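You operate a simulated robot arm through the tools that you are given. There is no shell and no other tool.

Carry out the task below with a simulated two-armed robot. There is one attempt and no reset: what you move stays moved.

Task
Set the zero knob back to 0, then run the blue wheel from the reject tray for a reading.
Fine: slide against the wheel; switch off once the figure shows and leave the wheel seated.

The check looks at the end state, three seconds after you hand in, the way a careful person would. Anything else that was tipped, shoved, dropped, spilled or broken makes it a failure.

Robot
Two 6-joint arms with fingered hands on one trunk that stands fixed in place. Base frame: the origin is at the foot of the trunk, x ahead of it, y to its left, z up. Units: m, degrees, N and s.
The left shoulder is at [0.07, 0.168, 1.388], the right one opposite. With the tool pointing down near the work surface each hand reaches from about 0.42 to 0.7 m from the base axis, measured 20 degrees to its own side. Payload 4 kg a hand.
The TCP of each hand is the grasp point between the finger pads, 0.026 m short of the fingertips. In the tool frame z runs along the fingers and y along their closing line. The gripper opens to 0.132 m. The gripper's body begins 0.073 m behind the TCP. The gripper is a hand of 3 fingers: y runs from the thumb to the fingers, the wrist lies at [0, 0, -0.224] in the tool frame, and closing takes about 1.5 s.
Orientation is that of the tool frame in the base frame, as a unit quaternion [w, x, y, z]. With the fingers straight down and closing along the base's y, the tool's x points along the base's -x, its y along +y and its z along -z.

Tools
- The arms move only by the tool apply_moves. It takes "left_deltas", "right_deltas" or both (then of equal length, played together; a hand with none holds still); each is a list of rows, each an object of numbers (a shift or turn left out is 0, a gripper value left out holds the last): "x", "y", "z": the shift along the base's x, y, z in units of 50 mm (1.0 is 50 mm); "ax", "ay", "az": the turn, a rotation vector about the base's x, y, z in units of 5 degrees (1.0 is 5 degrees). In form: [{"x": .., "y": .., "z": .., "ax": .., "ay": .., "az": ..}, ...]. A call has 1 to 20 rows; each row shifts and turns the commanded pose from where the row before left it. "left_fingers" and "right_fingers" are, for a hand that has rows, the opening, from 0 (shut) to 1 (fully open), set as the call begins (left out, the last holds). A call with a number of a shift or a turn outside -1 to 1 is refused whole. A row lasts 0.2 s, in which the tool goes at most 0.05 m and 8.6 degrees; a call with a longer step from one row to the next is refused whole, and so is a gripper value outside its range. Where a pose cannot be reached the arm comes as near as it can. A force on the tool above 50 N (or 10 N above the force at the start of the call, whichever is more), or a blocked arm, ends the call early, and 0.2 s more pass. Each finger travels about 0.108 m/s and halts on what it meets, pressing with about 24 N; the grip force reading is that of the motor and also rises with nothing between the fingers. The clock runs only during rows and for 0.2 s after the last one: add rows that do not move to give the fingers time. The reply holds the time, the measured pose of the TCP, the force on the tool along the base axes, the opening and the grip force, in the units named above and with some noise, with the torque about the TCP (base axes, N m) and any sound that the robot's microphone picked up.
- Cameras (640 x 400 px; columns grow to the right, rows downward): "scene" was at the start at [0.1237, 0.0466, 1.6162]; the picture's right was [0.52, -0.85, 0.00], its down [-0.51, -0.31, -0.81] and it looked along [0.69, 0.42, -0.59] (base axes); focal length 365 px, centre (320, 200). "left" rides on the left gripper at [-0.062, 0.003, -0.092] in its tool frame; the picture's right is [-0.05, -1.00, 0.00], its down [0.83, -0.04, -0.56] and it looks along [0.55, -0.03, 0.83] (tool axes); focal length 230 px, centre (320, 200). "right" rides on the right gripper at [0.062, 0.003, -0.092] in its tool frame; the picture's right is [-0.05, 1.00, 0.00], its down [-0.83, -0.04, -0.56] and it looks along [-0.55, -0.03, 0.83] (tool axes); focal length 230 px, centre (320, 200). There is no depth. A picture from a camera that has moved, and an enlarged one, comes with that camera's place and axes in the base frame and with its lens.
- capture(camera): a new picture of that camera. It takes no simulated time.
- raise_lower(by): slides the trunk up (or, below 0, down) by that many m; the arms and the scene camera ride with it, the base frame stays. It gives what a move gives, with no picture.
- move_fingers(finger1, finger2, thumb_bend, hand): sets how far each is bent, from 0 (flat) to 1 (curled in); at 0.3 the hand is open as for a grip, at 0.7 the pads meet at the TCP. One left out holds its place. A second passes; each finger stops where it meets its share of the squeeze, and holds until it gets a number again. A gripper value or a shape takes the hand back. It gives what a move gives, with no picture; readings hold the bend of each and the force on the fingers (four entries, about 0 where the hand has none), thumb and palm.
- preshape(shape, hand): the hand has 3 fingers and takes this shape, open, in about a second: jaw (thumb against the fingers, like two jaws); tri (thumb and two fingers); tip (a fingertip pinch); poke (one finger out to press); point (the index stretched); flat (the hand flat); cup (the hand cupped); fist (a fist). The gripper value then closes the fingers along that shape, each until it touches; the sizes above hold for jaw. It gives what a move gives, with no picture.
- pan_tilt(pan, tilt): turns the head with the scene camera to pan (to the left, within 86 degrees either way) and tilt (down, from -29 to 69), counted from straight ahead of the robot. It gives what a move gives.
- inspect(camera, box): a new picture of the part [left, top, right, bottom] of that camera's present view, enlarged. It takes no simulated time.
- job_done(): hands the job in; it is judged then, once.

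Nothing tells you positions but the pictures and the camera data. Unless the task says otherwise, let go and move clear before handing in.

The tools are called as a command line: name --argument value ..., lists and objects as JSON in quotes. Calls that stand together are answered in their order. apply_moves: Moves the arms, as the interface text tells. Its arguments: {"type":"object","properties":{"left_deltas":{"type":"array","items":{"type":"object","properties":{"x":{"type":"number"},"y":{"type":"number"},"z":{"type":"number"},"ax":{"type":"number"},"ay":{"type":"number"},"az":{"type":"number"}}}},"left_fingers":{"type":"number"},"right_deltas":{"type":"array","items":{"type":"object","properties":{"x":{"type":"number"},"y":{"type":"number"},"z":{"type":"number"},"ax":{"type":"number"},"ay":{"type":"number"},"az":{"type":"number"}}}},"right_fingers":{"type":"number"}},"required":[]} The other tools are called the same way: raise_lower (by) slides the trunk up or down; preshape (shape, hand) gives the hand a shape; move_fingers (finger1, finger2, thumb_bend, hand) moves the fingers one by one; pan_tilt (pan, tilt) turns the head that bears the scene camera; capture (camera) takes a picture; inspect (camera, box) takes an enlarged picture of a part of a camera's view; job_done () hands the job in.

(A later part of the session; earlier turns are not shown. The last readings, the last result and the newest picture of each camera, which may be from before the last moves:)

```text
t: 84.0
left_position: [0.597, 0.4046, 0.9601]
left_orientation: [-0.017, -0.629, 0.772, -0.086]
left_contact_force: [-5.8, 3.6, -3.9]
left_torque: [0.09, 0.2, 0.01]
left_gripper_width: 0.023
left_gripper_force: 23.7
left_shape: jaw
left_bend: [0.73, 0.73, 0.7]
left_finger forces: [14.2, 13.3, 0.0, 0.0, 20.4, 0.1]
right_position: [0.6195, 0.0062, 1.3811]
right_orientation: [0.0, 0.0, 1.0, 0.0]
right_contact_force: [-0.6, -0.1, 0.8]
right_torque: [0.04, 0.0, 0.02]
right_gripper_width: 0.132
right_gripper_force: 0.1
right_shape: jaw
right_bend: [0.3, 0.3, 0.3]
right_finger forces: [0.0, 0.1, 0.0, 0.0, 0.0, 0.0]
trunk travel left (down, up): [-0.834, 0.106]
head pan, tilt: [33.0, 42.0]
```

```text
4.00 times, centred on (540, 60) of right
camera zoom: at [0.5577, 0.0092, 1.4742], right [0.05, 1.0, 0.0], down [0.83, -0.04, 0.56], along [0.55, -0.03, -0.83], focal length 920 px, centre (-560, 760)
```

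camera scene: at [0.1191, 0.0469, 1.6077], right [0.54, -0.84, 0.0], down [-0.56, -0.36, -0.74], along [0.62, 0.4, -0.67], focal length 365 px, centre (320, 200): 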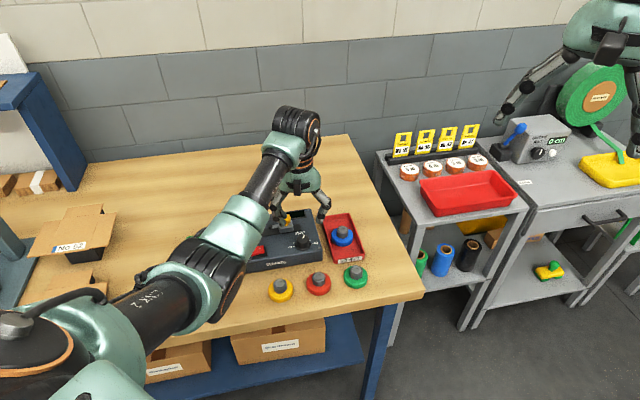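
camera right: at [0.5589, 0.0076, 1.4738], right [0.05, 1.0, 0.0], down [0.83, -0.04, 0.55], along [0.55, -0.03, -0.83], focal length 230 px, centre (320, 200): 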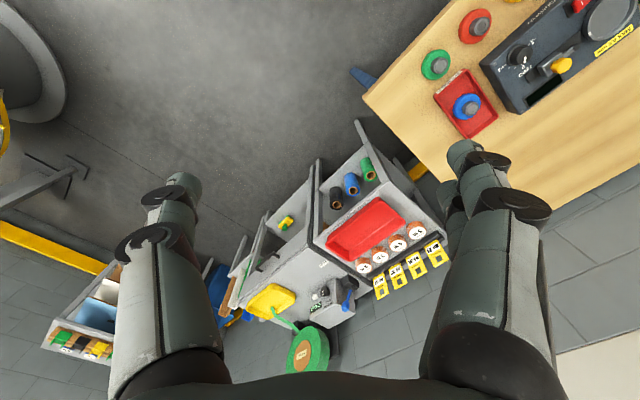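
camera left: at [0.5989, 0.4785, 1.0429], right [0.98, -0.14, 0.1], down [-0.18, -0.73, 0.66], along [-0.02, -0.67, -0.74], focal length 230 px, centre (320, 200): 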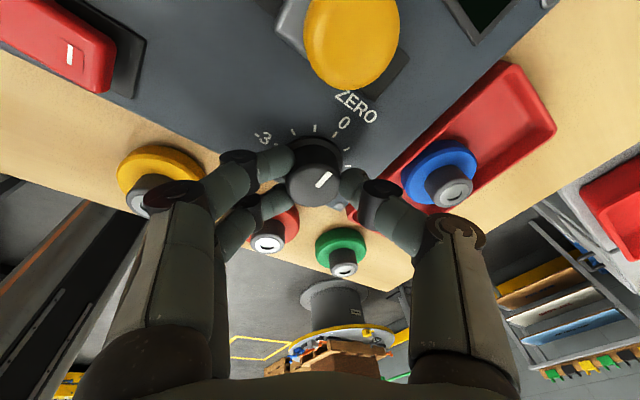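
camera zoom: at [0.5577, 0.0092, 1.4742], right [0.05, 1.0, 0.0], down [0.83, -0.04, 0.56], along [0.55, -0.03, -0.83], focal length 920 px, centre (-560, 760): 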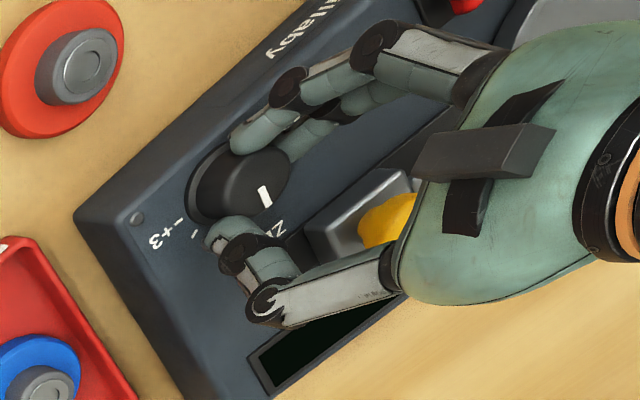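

The knob turned with the hand and the pointer now looks very close to 0. I'll release, lift and check precisely.

apply_moves --left_deltas '[{}, {}, {}, {}]' --left_fingers 0.42

apply_moves --left_deltas '[{"z": 0.3}, {"z": 0.4}, {"z": 0.4}, {}]'

capture --camera "left"

inspect --camera "left" --box '[260, 60, 380, 180]'

inspect --camera "scene" --box '[240, 190, 360, 270]'

```text
t: 85.0
left_position: [0.5973, 0.4047, 0.9613]
left_orientation: [-0.018, -0.628, 0.773, -0.087]
left_contact_force: [0.5, -0.3, -0.2]
left_torque: [0.0, -0.01, 0.0]
left_gripper_width: 0.0548
left_gripper_force: 0.0
left_shape: jaw
left_bend: [0.73, 0.73, 0.7]
left_finger forces: [0.0, 0.1, 0.1, 0.1, 0.0, 0.0]
right_position: [0.6201, 0.0038, 1.381]
right_orientation: [-0.001, 0.0, 1.0, 0.0]
right_contact_force: [-0.5, -0.5, -0.3]
right_torque: [0.02, -0.02, 0.01]
right_gripper_width: 0.132
right_gripper_force: 0.0
right_shape: jaw
right_bend: [0.3, 0.3, 0.3]
right_finger forces: [0.0, 0.0, 0.1, 0.2, 0.1, 0.0]
trunk travel left (down, up): [-0.834, 0.106]
head pan, tilt: [33.0, 42.0]
```

```text
t: 86.0
left_position: [0.5984, 0.4041, 1.0168]
left_orientation: [-0.018, -0.629, 0.773, -0.087]
left_contact_force: [-0.9, 0.6, 1.1]
left_torque: [0.0, -0.01, -0.03]
left_gripper_width: 0.0548
left_gripper_force: 0.1
left_shape: jaw
left_bend: [0.73, 0.73, 0.7]
left_finger forces: [0.0, 0.0, 0.0, 0.1, 0.0, 0.1]
right_position: [0.6192, 0.0048, 1.3817]
right_orientation: [-0.001, 0.0, 1.0, 0.0]
right_contact_force: [0.9, -0.5, 0.0]
right_torque: [0.01, -0.03, 0.01]
right_gripper_width: 0.1318
right_gripper_force: 0.1
right_shape: jaw
right_bend: [0.3, 0.3, 0.3]
right_finger forces: [0.0, 0.1, 0.0, 0.0, 0.0, 0.0]
trunk travel left (down, up): [-0.834, 0.106]
head pan, tilt: [33.0, 42.0]
```

```text
taken
camera left: at [0.6, 0.4771, 1.0986], right [0.98, -0.14, 0.1], down [-0.18, -0.73, 0.66], along [-0.02, -0.67, -0.74], focal length 230 px, centre (320, 200)
```

left: 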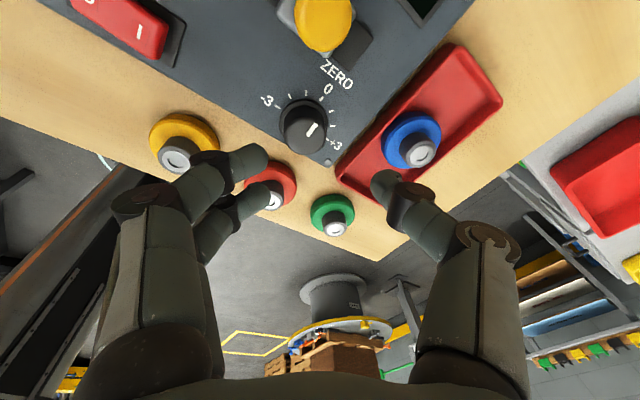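

```text
3.33 times, centred on (320, 120) of left
camera zoom: at [0.6, 0.4771, 1.0986], right [0.98, -0.14, 0.1], down [-0.18, -0.73, 0.66], along [-0.02, -0.67, -0.74], focal length 767 px, centre (320, 467)
```

zoom: 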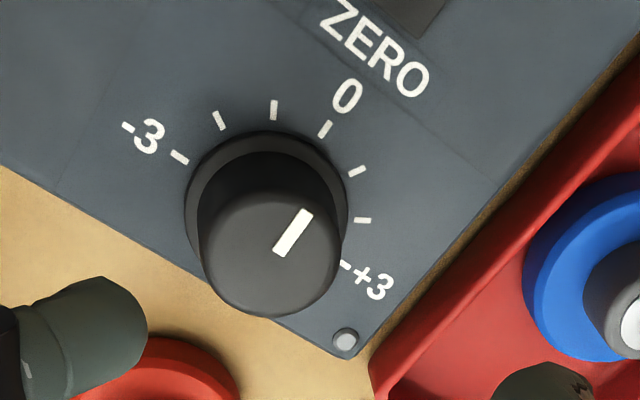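

```text
5.00 times, centred on (300, 230) of scene
camera zoom: at [0.1193, 0.0469, 1.6077], right [0.54, -0.84, 0.0], down [-0.56, -0.36, -0.74], along [0.62, 0.4, -0.67], focal length 1823 px, centre (420, 50)
```

zoom: 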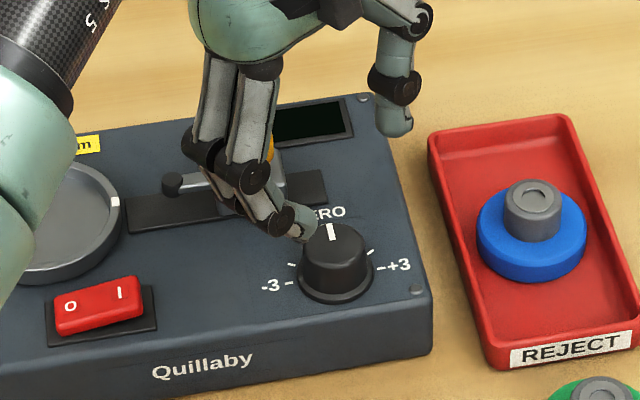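

The pointer sits on the 0 mark (45.8° against 45.5°), so the knob is done. Next I'll turn and tilt the hand for picking the blue wheel by its hub, leaning the tool toward the tray for reach.

apply_moves --left_deltas '[{"z": 0.2, "ax": -0.083, "ay": 0.153, "az": 0.985}, {"z": 0.2, "ax": -0.083, "ay": 0.153, "az": 0.985}, {"ax": -0.083, "ay": 0.153, "az": 0.985}, {"ax": -0.083, "ay": 0.153, "az": 0.985}, {"ax": -0.083, "ay": 0.153, "az": 0.985}, {"ax": -0.083, "ay": 0.153, "az": 0.985}, {}]'

```text
t: 87.6
left_position: [0.5975, 0.4041, 1.0365]
left_orientation: [0.039, 0.807, -0.583, 0.079]
left_contact_force: [0.6, 0.6, 0.2]
left_torque: [0.0, 0.03, -0.04]
left_gripper_width: 0.0552
left_gripper_force: 0.0
left_shape: jaw
left_bend: [0.73, 0.73, 0.7]
left_finger forces: [0.0, 0.1, 0.0, 0.1, 0.0, 0.1]
right_position: [0.6203, 0.0037, 1.3817]
right_orientation: [0.001, 0.0, 1.0, -0.001]
right_contact_force: [-0.2, 0.1, -0.3]
right_torque: [0.03, 0.0, -0.01]
right_gripper_width: 0.1319
right_gripper_force: 0.0
right_shape: jaw
right_bend: [0.3, 0.3, 0.3]
right_finger forces: [0.0, 0.0, 0.0, 0.0, 0.0, 0.0]
trunk travel left (down, up): [-0.834, 0.106]
head pan, tilt: [33.0, 42.0]
```

apply_moves --left_deltas '[{"ax": -0.083, "ay": 0.153, "az": 0.985}, {"ax": -0.083, "ay": 0.153, "az": 0.985}, {"ax": -0.083, "ay": 0.153, "az": 0.985}, {"ax": -0.083, "ay": 0.153, "az": 0.985}, {"ax": -0.083, "ay": 0.153, "az": 0.985}, {"ax": -0.15, "ay": -0.45, "az": 0.3}, {"ax": -0.1, "ay": -0.57}, {}]'

capture --camera "left"

capture --camera "scene"

```text
t: 89.4
left_position: [0.5977, 0.403, 1.0371]
left_orientation: [0.046, 0.915, -0.384, 0.116]
left_contact_force: [0.7, 0.1, 0.1]
left_torque: [-0.02, 0.02, -0.02]
left_gripper_width: 0.0548
left_gripper_force: 0.0
left_shape: jaw
left_bend: [0.73, 0.73, 0.7]
left_finger forces: [0.1, 0.0, 0.0, 0.1, 0.0, 0.0]
right_position: [0.6208, 0.0038, 1.3816]
right_orientation: [0.001, 0.0, 1.0, 0.0]
right_contact_force: [-0.1, -0.1, -0.9]
right_torque: [-0.01, 0.04, -0.02]
right_gripper_width: 0.1319
right_gripper_force: 0.1
right_shape: jaw
right_bend: [0.3, 0.3, 0.3]
right_finger forces: [0.0, 0.0, 0.0, 0.1, 0.1, 0.0]
trunk travel left (down, up): [-0.834, 0.106]
head pan, tilt: [33.0, 42.0]
```

```text
taken
camera left: at [0.538, 0.4592, 1.1099], right [0.68, 0.73, -0.01], down [0.5, -0.45, 0.74], along [0.54, -0.51, -0.67], focal length 230 px, centre (320, 200)
```

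left: 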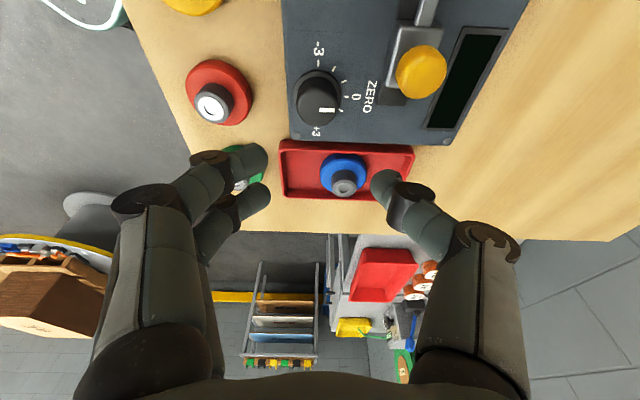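

```text
taken
camera scene: at [0.1196, 0.0465, 1.6077], right [0.54, -0.84, 0.0], down [-0.56, -0.36, -0.74], along [0.62, 0.4, -0.67], focal length 365 px, centre (320, 200)
```

scene: 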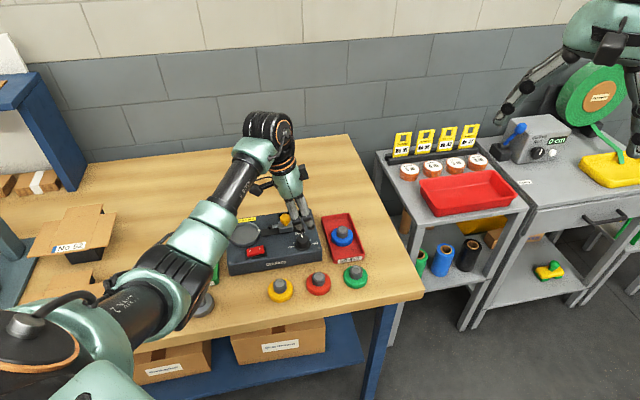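

Orientation is set, leaning about 14° toward the tray. I'll move over the blue wheel.

apply_moves --left_deltas '[{"x": 0.3, "y": -0.17, "z": 0.1}, {"x": 0.4, "y": -0.22, "z": 0.1}, {"x": 0.4, "y": -0.22}, {"x": 0.4, "y": -0.22}, {"x": 0.3, "y": -0.17}, {}, {}]'

capture --camera "left"

capture --camera "scene"

```text
t: 91.0
left_position: [0.6874, 0.3537, 1.0441]
left_orientation: [0.048, 0.914, -0.385, 0.116]
left_contact_force: [0.3, 0.1, 0.5]
left_torque: [-0.01, 0.01, 0.02]
left_gripper_width: 0.055
left_gripper_force: 0.1
left_shape: jaw
left_bend: [0.73, 0.73, 0.7]
left_finger forces: [0.0, 0.1, 0.0, 0.0, 0.0, 0.0]
right_position: [0.6194, 0.0052, 1.3818]
right_orientation: [0.0, 0.0, 1.0, 0.0]
right_contact_force: [-0.1, -0.5, -0.3]
right_torque: [-0.01, -0.03, -0.03]
right_gripper_width: 0.1321
right_gripper_force: 0.1
right_shape: jaw
right_bend: [0.3, 0.3, 0.3]
right_finger forces: [0.0, 0.0, 0.0, 0.0, 0.1, 0.1]
trunk travel left (down, up): [-0.834, 0.106]
head pan, tilt: [33.0, 42.0]
```

```text
taken
camera left: at [0.6279, 0.4093, 1.1196], right [0.68, 0.73, -0.01], down [0.5, -0.45, 0.74], along [0.54, -0.51, -0.67], focal length 230 px, centre (320, 200)
```

left: 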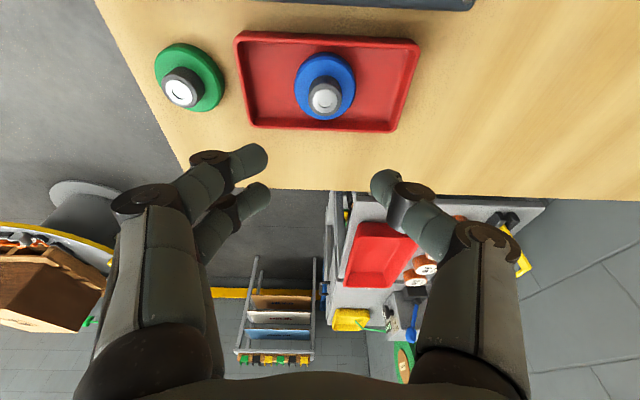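

```text
taken
camera scene: at [0.1191, 0.0469, 1.6077], right [0.54, -0.84, 0.0], down [-0.56, -0.36, -0.74], along [0.62, 0.4, -0.67], focal length 365 px, centre (320, 200)
```

scene: 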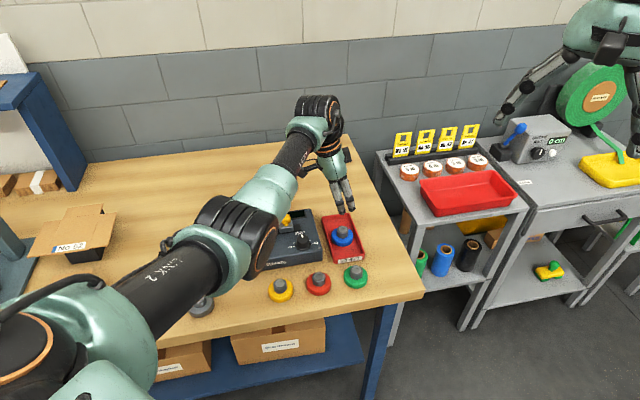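

inspect --camera "left" --box '[230, 20, 430, 140]'

```text
3.20 times, centred on (330, 80) of left
camera zoom: at [0.6279, 0.4093, 1.1196], right [0.68, 0.73, -0.01], down [0.5, -0.45, 0.74], along [0.54, -0.51, -0.67], focal length 736 px, centre (288, 584)
```

zoom: 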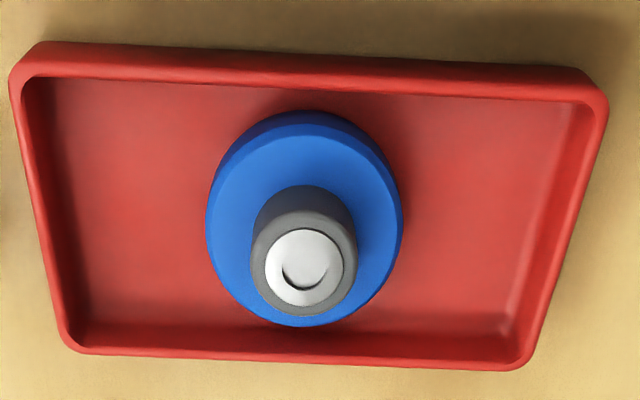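

The hub axis is at about (0.694, 0.351). I'll fine-adjust, lower the trunk 0.10 m for reach, then descend.

apply_moves --left_deltas '[{"x": 0.066, "y": 0.01, "z": 0.3}, {"z": 0.3}, {}]'

raise_lower --by -0.1

capture --camera "left"

```text
t: 91.8
left_position: [0.6916, 0.3552, 1.0765]
left_orientation: [0.048, 0.915, -0.385, 0.115]
left_contact_force: [0.3, -1.3, -0.8]
left_torque: [0.01, 0.0, 0.02]
left_gripper_width: 0.0547
left_gripper_force: 0.0
left_shape: jaw
left_bend: [0.73, 0.73, 0.7]
left_finger forces: [0.1, 0.1, 0.1, 0.0, 0.0, 0.0]
right_position: [0.6199, 0.0037, 1.3815]
right_orientation: [0.0, 0.0, 1.0, 0.0]
right_contact_force: [-0.2, 0.1, 0.7]
right_torque: [0.03, 0.05, -0.02]
right_gripper_width: 0.132
right_gripper_force: 0.2
right_shape: jaw
right_bend: [0.3, 0.3, 0.3]
right_finger forces: [0.0, 0.0, 0.0, 0.0, 0.0, 0.0]
trunk travel left (down, up): [-0.834, 0.106]
head pan, tilt: [33.0, 42.0]
```

```text
t: 93.1
left_position: [0.691, 0.3544, 0.9748]
left_orientation: [0.047, 0.915, -0.384, 0.116]
left_contact_force: [-0.6, -0.2, -0.7]
left_torque: [0.01, -0.04, -0.01]
left_gripper_width: 0.0548
left_gripper_force: 0.0
left_shape: jaw
left_bend: [0.73, 0.73, 0.7]
left_finger forces: [0.0, 0.0, 0.1, 0.0, 0.0, 0.0]
right_position: [0.6194, 0.0044, 1.2821]
right_orientation: [0.0, 0.0, 1.0, 0.001]
right_contact_force: [-0.6, 0.6, -0.3]
right_torque: [-0.02, 0.0, -0.02]
right_gripper_width: 0.132
right_gripper_force: 0.1
right_shape: jaw
right_bend: [0.3, 0.3, 0.3]
right_finger forces: [0.1, 0.0, 0.1, 0.0, 0.0, 0.1]
trunk travel left (down, up): [-0.734, 0.206]
head pan, tilt: [33.0, 42.0]
```

```text
taken
camera left: at [0.6314, 0.4098, 1.0497], right [0.68, 0.73, -0.01], down [0.5, -0.45, 0.74], along [0.54, -0.51, -0.67], focal length 230 px, centre (320, 200)
```

left: 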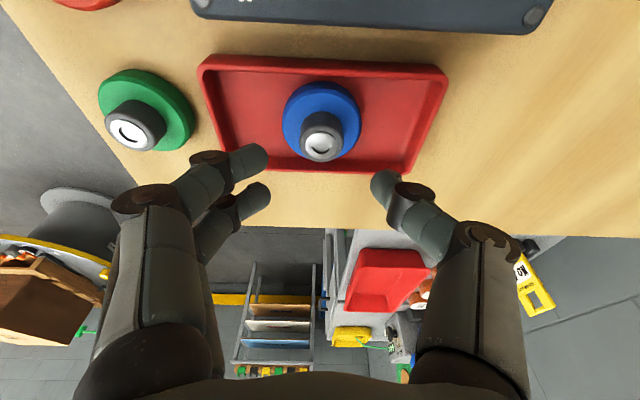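

apply_moves --left_deltas '[{"z": -0.2}, {"z": -0.2}, {"z": -0.15}, {"z": -0.1}, {"z": -0.08}, {}]'

capture --camera "left"

inspect --camera "scene" --box '[250, 130, 410, 230]'

inspect --camera "right" --box '[400, 0, 640, 150]'

```text
t: 94.5
left_position: [0.6909, 0.3543, 0.9396]
left_orientation: [0.047, 0.914, -0.385, 0.116]
left_contact_force: [-0.4, 0.6, 0.0]
left_torque: [-0.01, -0.01, -0.03]
left_gripper_width: 0.0549
left_gripper_force: 0.0
left_shape: jaw
left_bend: [0.73, 0.73, 0.7]
left_finger forces: [0.1, 0.0, 0.0, 0.0, 0.0, 0.1]
right_position: [0.6208, 0.0054, 1.2814]
right_orientation: [0.0, 0.0, 1.0, 0.0]
right_contact_force: [-0.6, -0.5, 0.0]
right_torque: [-0.01, 0.03, -0.01]
right_gripper_width: 0.1319
right_gripper_force: 0.1
right_shape: jaw
right_bend: [0.3, 0.3, 0.3]
right_finger forces: [0.0, 0.0, 0.1, 0.0, 0.0, 0.0]
trunk travel left (down, up): [-0.734, 0.206]
head pan, tilt: [33.0, 42.0]
```

```text
taken
camera left: at [0.6318, 0.4096, 1.013], right [0.68, 0.73, -0.01], down [0.5, -0.45, 0.74], along [0.54, -0.51, -0.67], focal length 230 px, centre (320, 200)
```

left: 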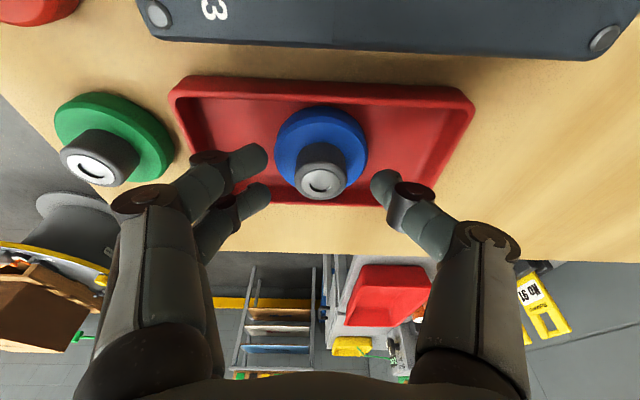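

```text
4.00 times, centred on (330, 180) of scene
camera zoom: at [0.1192, 0.0467, 1.5077], right [0.54, -0.84, 0.0], down [-0.56, -0.36, -0.74], along [0.62, 0.4, -0.67], focal length 1458 px, centre (280, 280)
```

zoom: 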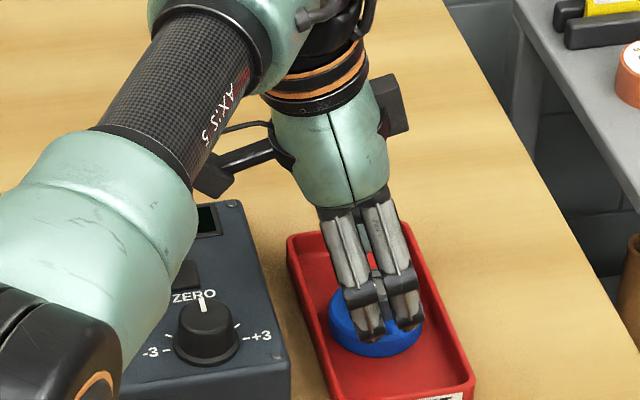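

```text
2.67 times, centred on (520, 75) of right
camera zoom: at [0.5586, 0.0081, 1.3739], right [0.05, 1.0, 0.0], down [0.83, -0.04, 0.56], along [0.55, -0.03, -0.83], focal length 614 px, centre (-213, 533)
```

zoom: 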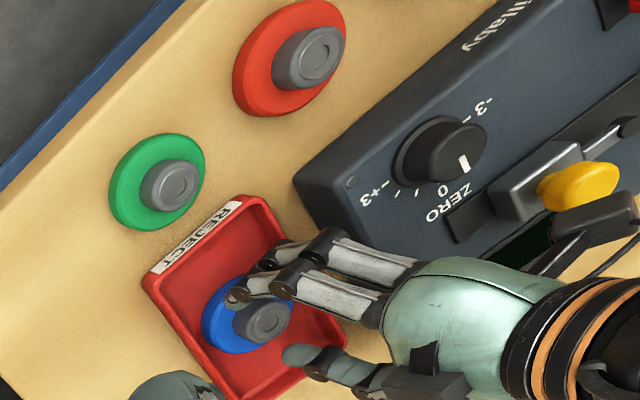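

Fingers straddle the hub nicely. I'll go down 3 mm more and close on the hub.

apply_moves --left_deltas '[{"z": -0.06}, {}]'

apply_moves --left_deltas '[{}, {}, {}, {}, {}, {}]' --left_fingers 0.12

capture --camera "left"

inspect --camera "right" --box '[400, 0, 640, 150]'

```text
t: 95.1
left_position: [0.6914, 0.3547, 0.9351]
left_orientation: [0.048, 0.915, -0.384, 0.116]
left_contact_force: [-0.6, -0.4, -0.2]
left_torque: [0.0, 0.02, -0.01]
left_gripper_width: 0.0549
left_gripper_force: 0.1
left_shape: jaw
left_bend: [0.73, 0.73, 0.7]
left_finger forces: [0.0, 0.1, 0.0, 0.0, 0.1, 0.0]
right_position: [0.6196, 0.0046, 1.2813]
right_orientation: [0.0, 0.0, 1.0, 0.0]
right_contact_force: [-0.4, 0.0, 1.0]
right_torque: [0.01, -0.02, -0.02]
right_gripper_width: 0.132
right_gripper_force: 0.1
right_shape: jaw
right_bend: [0.3, 0.3, 0.3]
right_finger forces: [0.0, 0.1, 0.0, 0.0, 0.0, 0.1]
trunk travel left (down, up): [-0.734, 0.206]
head pan, tilt: [33.0, 42.0]
```

```text
t: 96.5
left_position: [0.6911, 0.3551, 0.9354]
left_orientation: [0.047, 0.915, -0.385, 0.114]
left_contact_force: [-0.4, -0.1, -0.2]
left_torque: [0.01, 0.02, -0.01]
left_gripper_width: 0.0207
left_gripper_force: 24.0
left_shape: jaw
left_bend: [0.72, 0.73, 0.7]
left_finger forces: [9.9, 11.5, 0.0, 0.0, 21.1, 0.0]
right_position: [0.621, 0.0036, 1.2805]
right_orientation: [0.0, 0.0, 1.0, 0.0]
right_contact_force: [0.0, 0.2, -0.2]
right_torque: [-0.02, -0.03, -0.01]
right_gripper_width: 0.132
right_gripper_force: 0.1
right_shape: jaw
right_bend: [0.3, 0.3, 0.3]
right_finger forces: [0.0, 0.1, 0.0, 0.1, 0.0, 0.1]
trunk travel left (down, up): [-0.734, 0.206]
head pan, tilt: [33.0, 42.0]
```

```text
taken
camera left: at [0.6316, 0.4097, 1.0098], right [0.68, 0.73, -0.01], down [0.5, -0.45, 0.74], along [0.54, -0.51, -0.67], focal length 230 px, centre (320, 200)
```

left: 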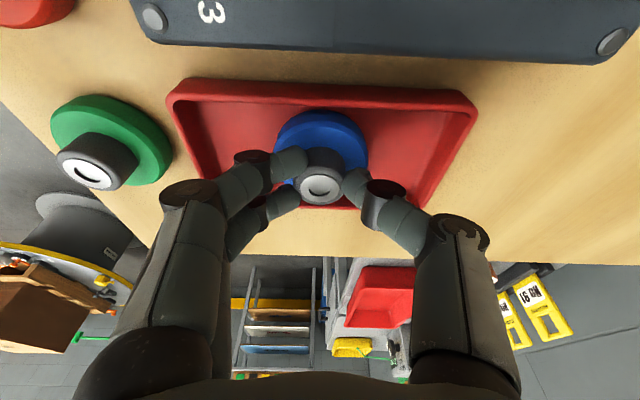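

```text
2.67 times, centred on (520, 75) of right
camera zoom: at [0.5587, 0.0082, 1.3738], right [0.05, 1.0, 0.0], down [0.83, -0.04, 0.55], along [0.55, -0.03, -0.83], focal length 614 px, centre (-213, 533)
```

zoom: 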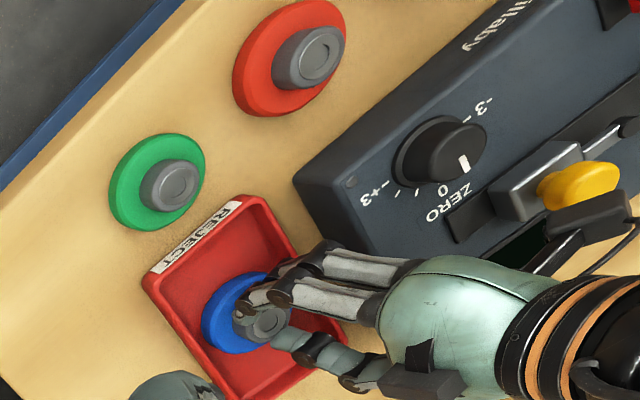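

Good grip. I'll lift slowly and check that the wheel comes along level.

apply_moves --left_deltas '[{"z": 0.15}, {"z": 0.25}, {"z": 0.3}, {"z": 0.3}, {}]'

capture --camera "left"

inspect --camera "right" --box '[400, 0, 640, 150]'

```text
t: 97.7
left_position: [0.6907, 0.353, 0.9864]
left_orientation: [0.047, 0.915, -0.384, 0.116]
left_contact_force: [0.6, 0.3, -1.2]
left_torque: [0.01, 0.03, 0.03]
left_gripper_width: 0.0204
left_gripper_force: 24.1
left_shape: jaw
left_bend: [0.72, 0.73, 0.7]
left_finger forces: [9.7, 11.7, 0.0, 0.1, 21.1, 0.1]
right_position: [0.6209, 0.0044, 1.2805]
right_orientation: [0.0, 0.0, 1.0, 0.0]
right_contact_force: [0.4, -0.5, 1.1]
right_torque: [0.0, 0.01, 0.0]
right_gripper_width: 0.1319
right_gripper_force: 0.1
right_shape: jaw
right_bend: [0.3, 0.3, 0.3]
right_finger forces: [0.1, 0.0, 0.0, 0.0, 0.1, 0.1]
trunk travel left (down, up): [-0.734, 0.206]
head pan, tilt: [33.0, 42.0]
```

```text
taken
camera left: at [0.6319, 0.4099, 1.0604], right [0.68, 0.73, -0.01], down [0.5, -0.45, 0.74], along [0.54, -0.51, -0.67], focal length 230 px, centre (320, 200)
```

left: 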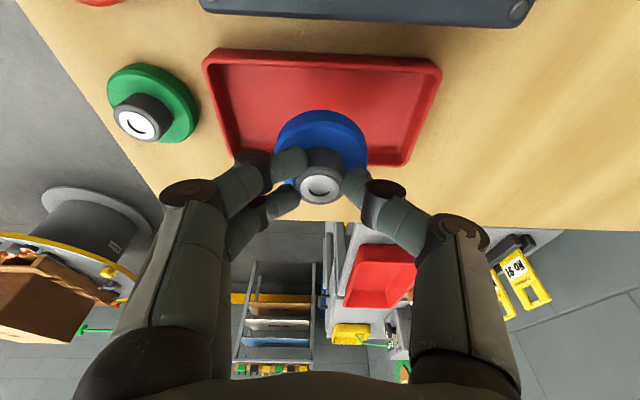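

```text
2.67 times, centred on (520, 75) of right
camera zoom: at [0.5589, 0.0083, 1.3737], right [0.05, 1.0, 0.0], down [0.83, -0.04, 0.55], along [0.55, -0.03, -0.83], focal length 614 px, centre (-213, 533)
```

zoom: 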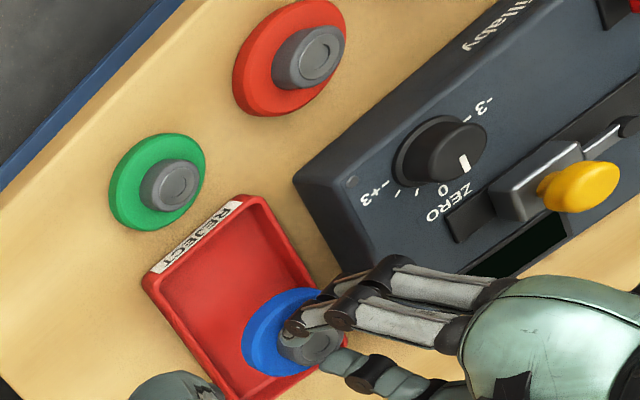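

The wheel is held firmly and level. I'll raise it further and carry it along the front of the instrument, clear of the slide handle, to the dish.

apply_moves --left_deltas '[{"z": 0.3}, {"z": 0.3}, {"z": 0.25, "x": -0.1, "y": 0.05}, {"x": -0.3, "y": 0.15}, {"x": -0.4, "y": 0.2}, {"x": -0.4, "y": 0.2}, {"x": -0.33, "y": 0.15}, {}]'

capture --camera "left"

capture --camera "scene"

```text
t: 99.5
left_position: [0.6148, 0.3927, 1.0289]
left_orientation: [0.047, 0.915, -0.385, 0.116]
left_contact_force: [0.0, -0.1, -1.3]
left_torque: [0.02, 0.0, 0.0]
left_gripper_width: 0.0201
left_gripper_force: 23.7
left_shape: jaw
left_bend: [0.72, 0.73, 0.7]
left_finger forces: [9.8, 11.7, 0.1, 0.1, 21.0, 0.0]
right_position: [0.62, 0.0044, 1.2806]
right_orientation: [0.0, -0.001, 1.0, 0.0]
right_contact_force: [0.2, -0.7, 0.3]
right_torque: [0.04, 0.0, 0.01]
right_gripper_width: 0.1316
right_gripper_force: 0.1
right_shape: jaw
right_bend: [0.3, 0.3, 0.3]
right_finger forces: [0.0, 0.0, 0.1, 0.0, 0.1, 0.0]
trunk travel left (down, up): [-0.734, 0.206]
head pan, tilt: [33.0, 42.0]
```

```text
taken
camera left: at [0.5552, 0.4473, 1.1029], right [0.68, 0.73, -0.01], down [0.5, -0.45, 0.74], along [0.54, -0.51, -0.67], focal length 230 px, centre (320, 200)
```

left: 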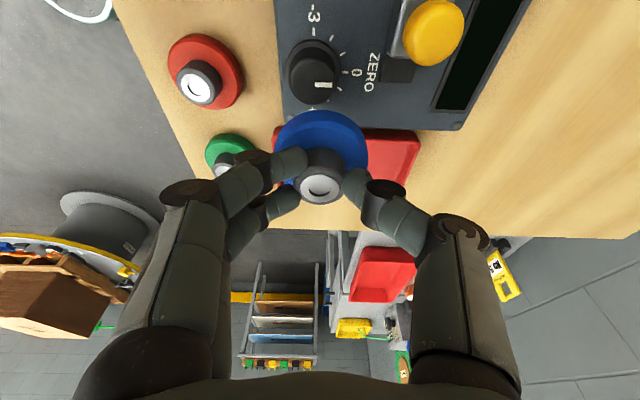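

```text
taken
camera scene: at [0.1198, 0.0465, 1.5077], right [0.54, -0.84, 0.0], down [-0.56, -0.36, -0.74], along [0.62, 0.4, -0.67], focal length 365 px, centre (320, 200)
```

scene: 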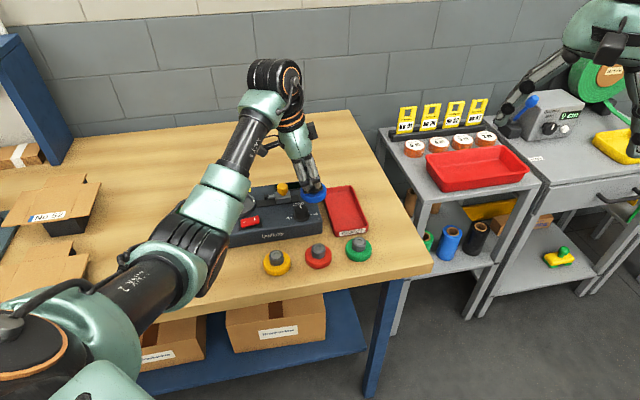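

apply_moves --left_deltas '[{"x": -0.3, "y": 0.3}, {"x": -0.35, "y": 0.35}, {"x": -0.35, "y": 0.35}, {}]'

apply_moves --left_deltas '[{"x": -0.35, "y": 0.35}, {"x": -0.35, "y": 0.35}, {"x": -0.35, "y": 0.35}, {}]'

capture --camera "left"

capture --camera "scene"

```text
t: 100.5
left_position: [0.5652, 0.4422, 1.0294]
left_orientation: [0.047, 0.915, -0.385, 0.115]
left_contact_force: [-0.4, -0.1, -1.8]
left_torque: [-0.01, 0.04, -0.03]
left_gripper_width: 0.0203
left_gripper_force: 23.4
left_shape: jaw
left_bend: [0.72, 0.73, 0.7]
left_finger forces: [10.0, 11.8, 0.1, 0.0, 21.0, 0.1]
right_position: [0.6209, 0.0051, 1.2803]
right_orientation: [0.001, 0.0, 1.0, 0.0]
right_contact_force: [-0.1, 0.6, 0.2]
right_torque: [0.01, 0.0, -0.01]
right_gripper_width: 0.1318
right_gripper_force: 0.1
right_shape: jaw
right_bend: [0.3, 0.3, 0.3]
right_finger forces: [0.0, 0.1, 0.0, 0.0, 0.1, 0.0]
trunk travel left (down, up): [-0.734, 0.206]
head pan, tilt: [33.0, 42.0]
```

```text
t: 101.5
left_position: [0.513, 0.4972, 1.0284]
left_orientation: [0.047, 0.915, -0.384, 0.115]
left_contact_force: [-0.9, -0.8, -1.1]
left_torque: [0.02, -0.01, -0.01]
left_gripper_width: 0.0202
left_gripper_force: 23.3
left_shape: jaw
left_bend: [0.72, 0.73, 0.7]
left_finger forces: [10.3, 11.9, 0.1, 0.0, 20.9, 0.1]
right_position: [0.62, 0.0054, 1.2811]
right_orientation: [0.0, 0.0, 1.0, 0.001]
right_contact_force: [-0.1, 0.2, -0.2]
right_torque: [-0.04, 0.01, 0.0]
right_gripper_width: 0.1319
right_gripper_force: 0.0
right_shape: jaw
right_bend: [0.3, 0.3, 0.3]
right_finger forces: [0.0, 0.1, 0.1, 0.1, 0.1, 0.0]
trunk travel left (down, up): [-0.734, 0.206]
head pan, tilt: [33.0, 42.0]
```

```text
taken
camera left: at [0.453, 0.5501, 1.1024], right [0.68, 0.73, -0.01], down [0.5, -0.45, 0.74], along [0.54, -0.51, -0.67], focal length 230 px, centre (320, 200)
```

left: 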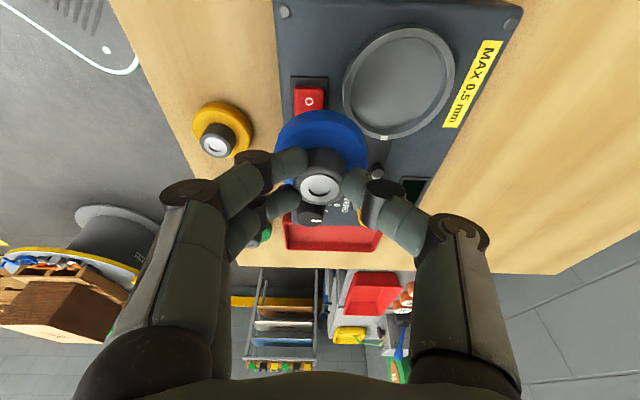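

```text
taken
camera scene: at [0.1197, 0.0467, 1.5077], right [0.54, -0.84, 0.0], down [-0.56, -0.36, -0.74], along [0.62, 0.4, -0.67], focal length 365 px, centre (320, 200)
```

scene: 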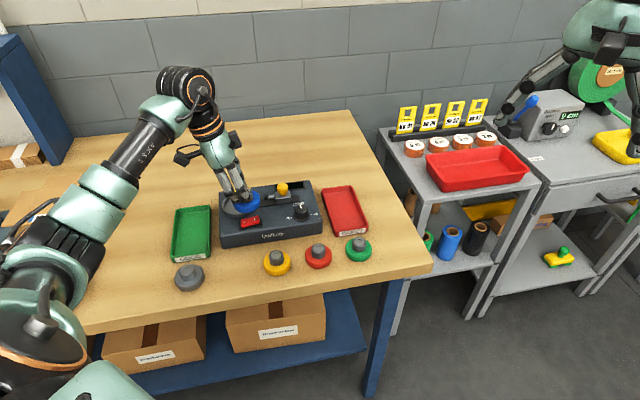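

inspect --camera "left" --box '[270, 0, 530, 160]'

inspect --camera "scene" --box '[200, 160, 330, 250]'

```text
2.46 times, centred on (400, 80) of left
camera zoom: at [0.453, 0.5501, 1.1024], right [0.68, 0.73, -0.01], down [0.5, -0.45, 0.74], along [0.54, -0.51, -0.67], focal length 566 px, centre (123, 495)
```

zoom: 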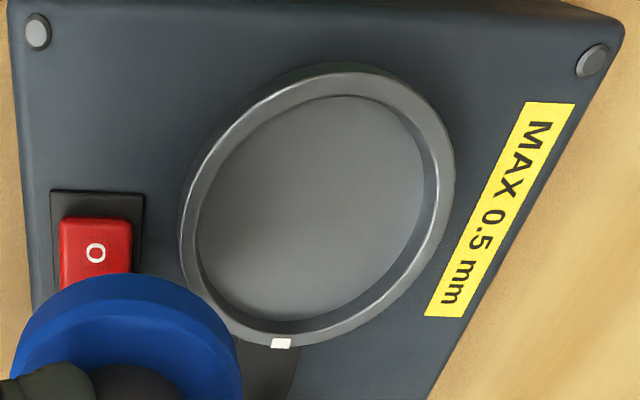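

```text
4.44 times, centred on (265, 205) of scene
camera zoom: at [0.1197, 0.0467, 1.5077], right [0.54, -0.84, 0.0], down [-0.56, -0.36, -0.74], along [0.62, 0.4, -0.67], focal length 1620 px, centre (564, 178)
```

zoom: 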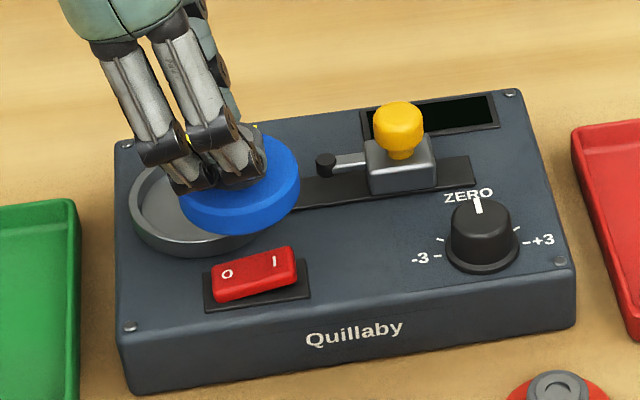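

The dish centre is about (0.5375, 0.545) and the held hub is near (0.516, 0.493). I'll shift over the dish centre and check alignment.

apply_moves --left_deltas '[{"x": 0.14, "y": 0.35}, {"x": 0.15, "y": 0.35}, {"x": 0.146, "y": 0.35}, {}, {}]'

capture --camera "left"

inspect --camera "scene" --box '[200, 160, 330, 250]'

capture --camera "right"

```text
t: 102.7
left_position: [0.5334, 0.5491, 1.0294]
left_orientation: [0.048, 0.915, -0.384, 0.115]
left_contact_force: [0.1, 0.0, -1.9]
left_torque: [0.03, 0.05, -0.01]
left_gripper_width: 0.0201
left_gripper_force: 24.0
left_shape: jaw
left_bend: [0.72, 0.73, 0.7]
left_finger forces: [10.3, 11.8, 0.0, 0.0, 20.9, 0.0]
right_position: [0.62, 0.0046, 1.2816]
right_orientation: [0.0, 0.0, 1.0, 0.001]
right_contact_force: [-0.1, -0.2, 0.3]
right_torque: [0.03, 0.03, -0.02]
right_gripper_width: 0.1319
right_gripper_force: 0.1
right_shape: jaw
right_bend: [0.3, 0.3, 0.3]
right_finger forces: [0.0, 0.1, 0.1, 0.0, 0.0, 0.0]
trunk travel left (down, up): [-0.734, 0.206]
head pan, tilt: [33.0, 42.0]
```

```text
taken
camera left: at [0.4745, 0.6035, 1.1028], right [0.68, 0.73, -0.01], down [0.5, -0.45, 0.74], along [0.54, -0.51, -0.67], focal length 230 px, centre (320, 200)
```

left: 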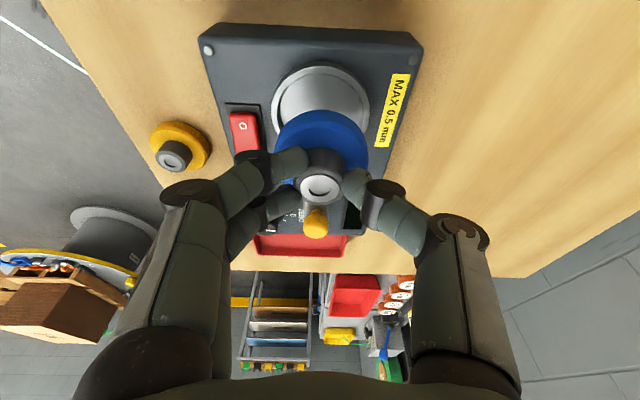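

```text
4.44 times, centred on (265, 205) of scene
camera zoom: at [0.1194, 0.0469, 1.5077], right [0.54, -0.84, 0.0], down [-0.56, -0.36, -0.74], along [0.62, 0.4, -0.67], focal length 1620 px, centre (564, 178)
```

zoom: 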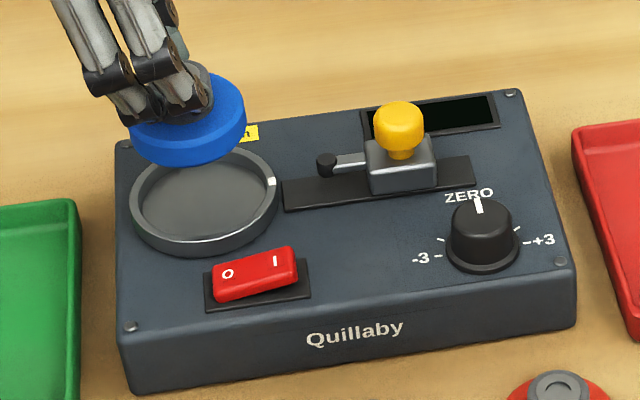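

```text
taken
camera right: at [0.5587, 0.0082, 1.3738], right [0.05, 1.0, 0.0], down [0.83, -0.04, 0.55], along [0.55, -0.03, -0.83], focal length 230 px, centre (320, 200)
```

right: 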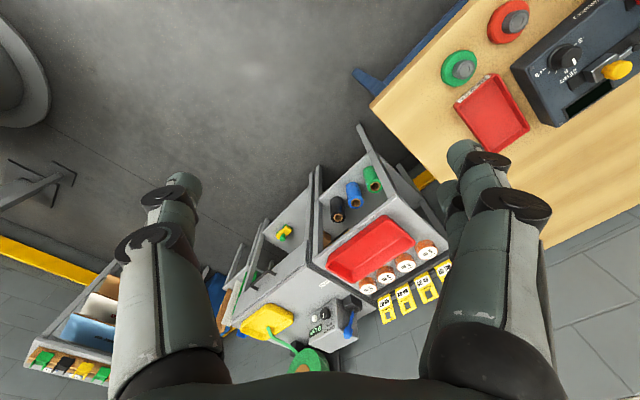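

Alignment is within a few mm. I'll lower until the wheel is just above the rim, where parallax is small, and re-check.

apply_moves --left_deltas '[{"z": -0.25, "x": 0.03, "y": -0.02}, {"z": -0.25, "x": 0.02, "y": -0.01}, {"z": -0.2}, {}]'

inspect --camera "scene" --box '[200, 165, 300, 235]'

inspect --camera "left" --box '[230, 40, 410, 220]'

```text
t: 103.7
left_position: [0.5359, 0.5464, 0.9948]
left_orientation: [0.047, 0.914, -0.386, 0.115]
left_contact_force: [0.5, 0.9, -0.6]
left_torque: [0.05, 0.02, 0.0]
left_gripper_width: 0.0202
left_gripper_force: 23.9
left_shape: jaw
left_bend: [0.72, 0.73, 0.7]
left_finger forces: [10.3, 11.9, 0.0, 0.1, 20.8, 0.1]
right_position: [0.6201, 0.0049, 1.28]
right_orientation: [-0.001, 0.001, 1.0, 0.001]
right_contact_force: [0.4, 0.5, 0.8]
right_torque: [-0.05, 0.01, -0.01]
right_gripper_width: 0.1316
right_gripper_force: 0.0
right_shape: jaw
right_bend: [0.3, 0.3, 0.3]
right_finger forces: [0.0, 0.1, 0.0, 0.0, 0.1, 0.0]
trunk travel left (down, up): [-0.734, 0.206]
head pan, tilt: [33.0, 42.0]
```

```text
5.71 times, centred on (250, 200) of scene
camera zoom: at [0.1193, 0.0469, 1.5077], right [0.54, -0.84, 0.0], down [-0.56, -0.36, -0.74], along [0.62, 0.4, -0.67], focal length 2083 px, centre (720, 200)
```

zoom: 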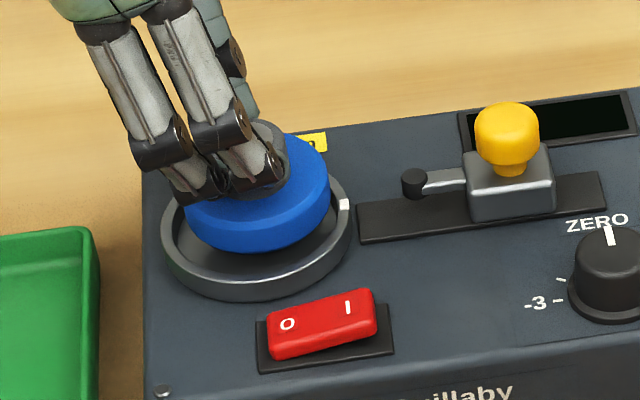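

```text
2.22 times, centred on (320, 130) of left
camera zoom: at [0.4765, 0.6012, 1.0672], right [0.68, 0.73, -0.01], down [0.5, -0.45, 0.74], along [0.54, -0.51, -0.67], focal length 511 px, centre (320, 356)
```

zoom: 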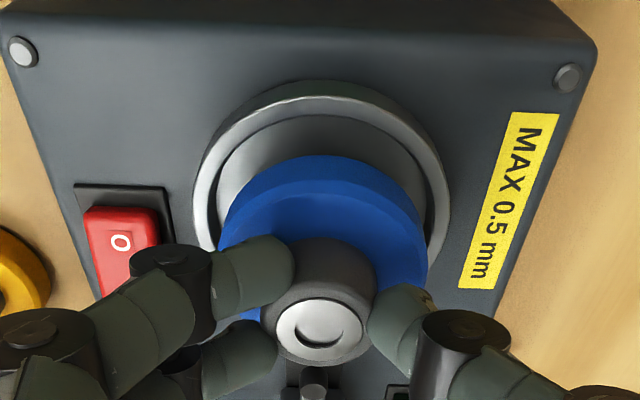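

Both views agree to within about 3 mm, and the wheel leans slightly. I'll level it by about 3°, nudge, and lower gently until it touches the dish floor.

apply_moves --left_deltas '[{"ax": 0.42, "ay": 0.42, "x": 0.02, "y": 0.03}, {"z": -0.1}, {"z": -0.08}, {"z": -0.05}, {}]'

inspect --camera "scene" --box '[200, 165, 300, 235]'

inspect --camera "left" --box '[230, 40, 410, 220]'

```text
t: 104.9
left_position: [0.5363, 0.5471, 0.9847]
left_orientation: [0.035, 0.917, -0.385, 0.093]
left_contact_force: [-1.3, 0.5, 11.8]
left_torque: [0.05, -0.14, -0.02]
left_gripper_width: 0.0206
left_gripper_force: 24.2
left_shape: jaw
left_bend: [0.72, 0.72, 0.71]
left_finger forces: [12.8, 15.0, 0.1, 0.0, 26.7, 0.0]
right_position: [0.6181, 0.0025, 1.2838]
right_orientation: [0.001, 0.0, 1.0, 0.001]
right_contact_force: [0.1, 0.6, 0.2]
right_torque: [0.04, -0.01, 0.01]
right_gripper_width: 0.132
right_gripper_force: 0.0
right_shape: jaw
right_bend: [0.3, 0.3, 0.3]
right_finger forces: [0.0, 0.1, 0.0, 0.0, 0.0, 0.0]
trunk travel left (down, up): [-0.734, 0.206]
head pan, tilt: [33.0, 42.0]
```

```text
5.71 times, centred on (250, 200) of scene
camera zoom: at [0.1169, 0.0452, 1.5081], right [0.54, -0.84, 0.0], down [-0.56, -0.36, -0.74], along [0.62, 0.41, -0.67], focal length 2083 px, centre (720, 200)
```

zoom: 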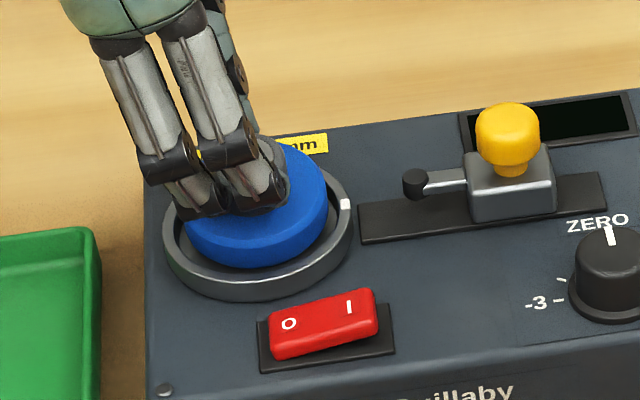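

```text
2.22 times, centred on (320, 130) of left
camera zoom: at [0.4788, 0.599, 1.063], right [0.68, 0.73, 0.0], down [0.52, -0.48, 0.71], along [0.52, -0.48, -0.71], focal length 511 px, centre (320, 356)
```

zoom: 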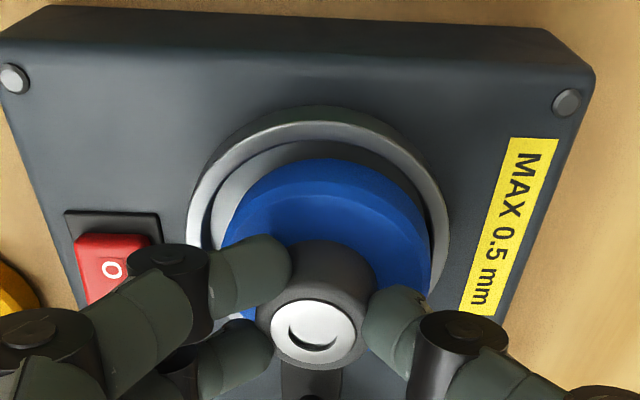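

The wheel touched at about TCP z = 0.985 (12 N) and still leans a touch. I'll ease off, level it 3° more and set it down again.

apply_moves --left_deltas '[{"z": 0.06}, {"ax": 0.42, "ay": 0.42}, {"z": -0.03}, {}]'

inspect --camera "scene" --box '[200, 165, 300, 235]'

inspect --camera "left" --box '[230, 40, 410, 220]'

```text
t: 105.9
left_position: [0.536, 0.5471, 0.9856]
left_orientation: [0.026, 0.919, -0.387, 0.068]
left_contact_force: [1.4, -0.4, 10.3]
left_torque: [-0.03, -0.2, 0.01]
left_gripper_width: 0.0207
left_gripper_force: 23.6
left_shape: jaw
left_bend: [0.72, 0.72, 0.71]
left_finger forces: [11.7, 15.5, 0.0, 0.0, 26.0, 0.0]
right_position: [0.6182, 0.003, 1.2834]
right_orientation: [0.0, 0.0, 1.0, 0.0]
right_contact_force: [-0.7, -0.1, -0.1]
right_torque: [0.0, 0.01, -0.01]
right_gripper_width: 0.1321
right_gripper_force: 0.1
right_shape: jaw
right_bend: [0.3, 0.3, 0.3]
right_finger forces: [0.1, 0.1, 0.0, 0.0, 0.0, 0.1]
trunk travel left (down, up): [-0.734, 0.206]
head pan, tilt: [33.0, 42.0]
```

```text
5.71 times, centred on (250, 200) of scene
camera zoom: at [0.1178, 0.045, 1.508], right [0.54, -0.84, 0.0], down [-0.56, -0.36, -0.74], along [0.62, 0.41, -0.67], focal length 2083 px, centre (720, 200)
```

zoom: 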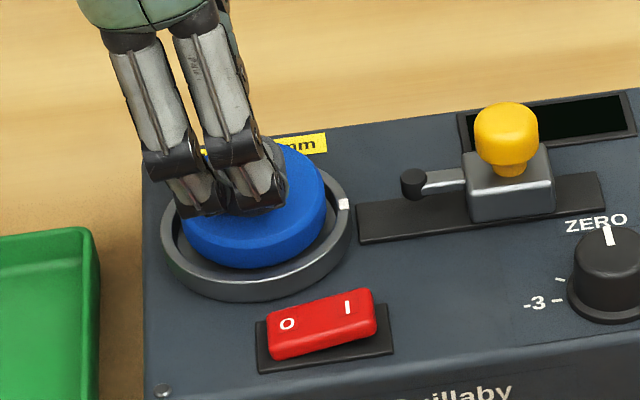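

```text
2.22 times, centred on (320, 130) of left
camera zoom: at [0.4827, 0.5954, 1.0673], right [0.68, 0.73, 0.0], down [0.55, -0.5, 0.67], along [0.49, -0.46, -0.74], focal length 511 px, centre (320, 356)
```

zoom: 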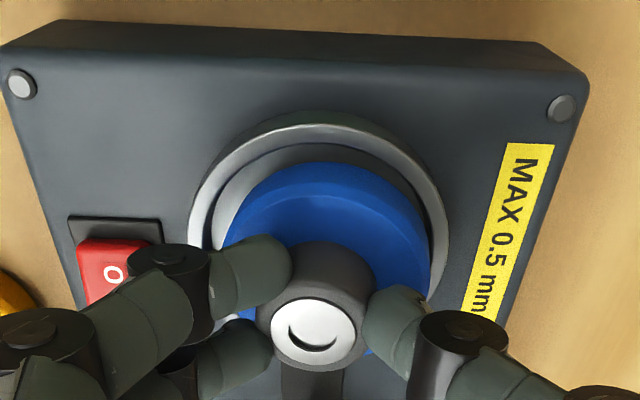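

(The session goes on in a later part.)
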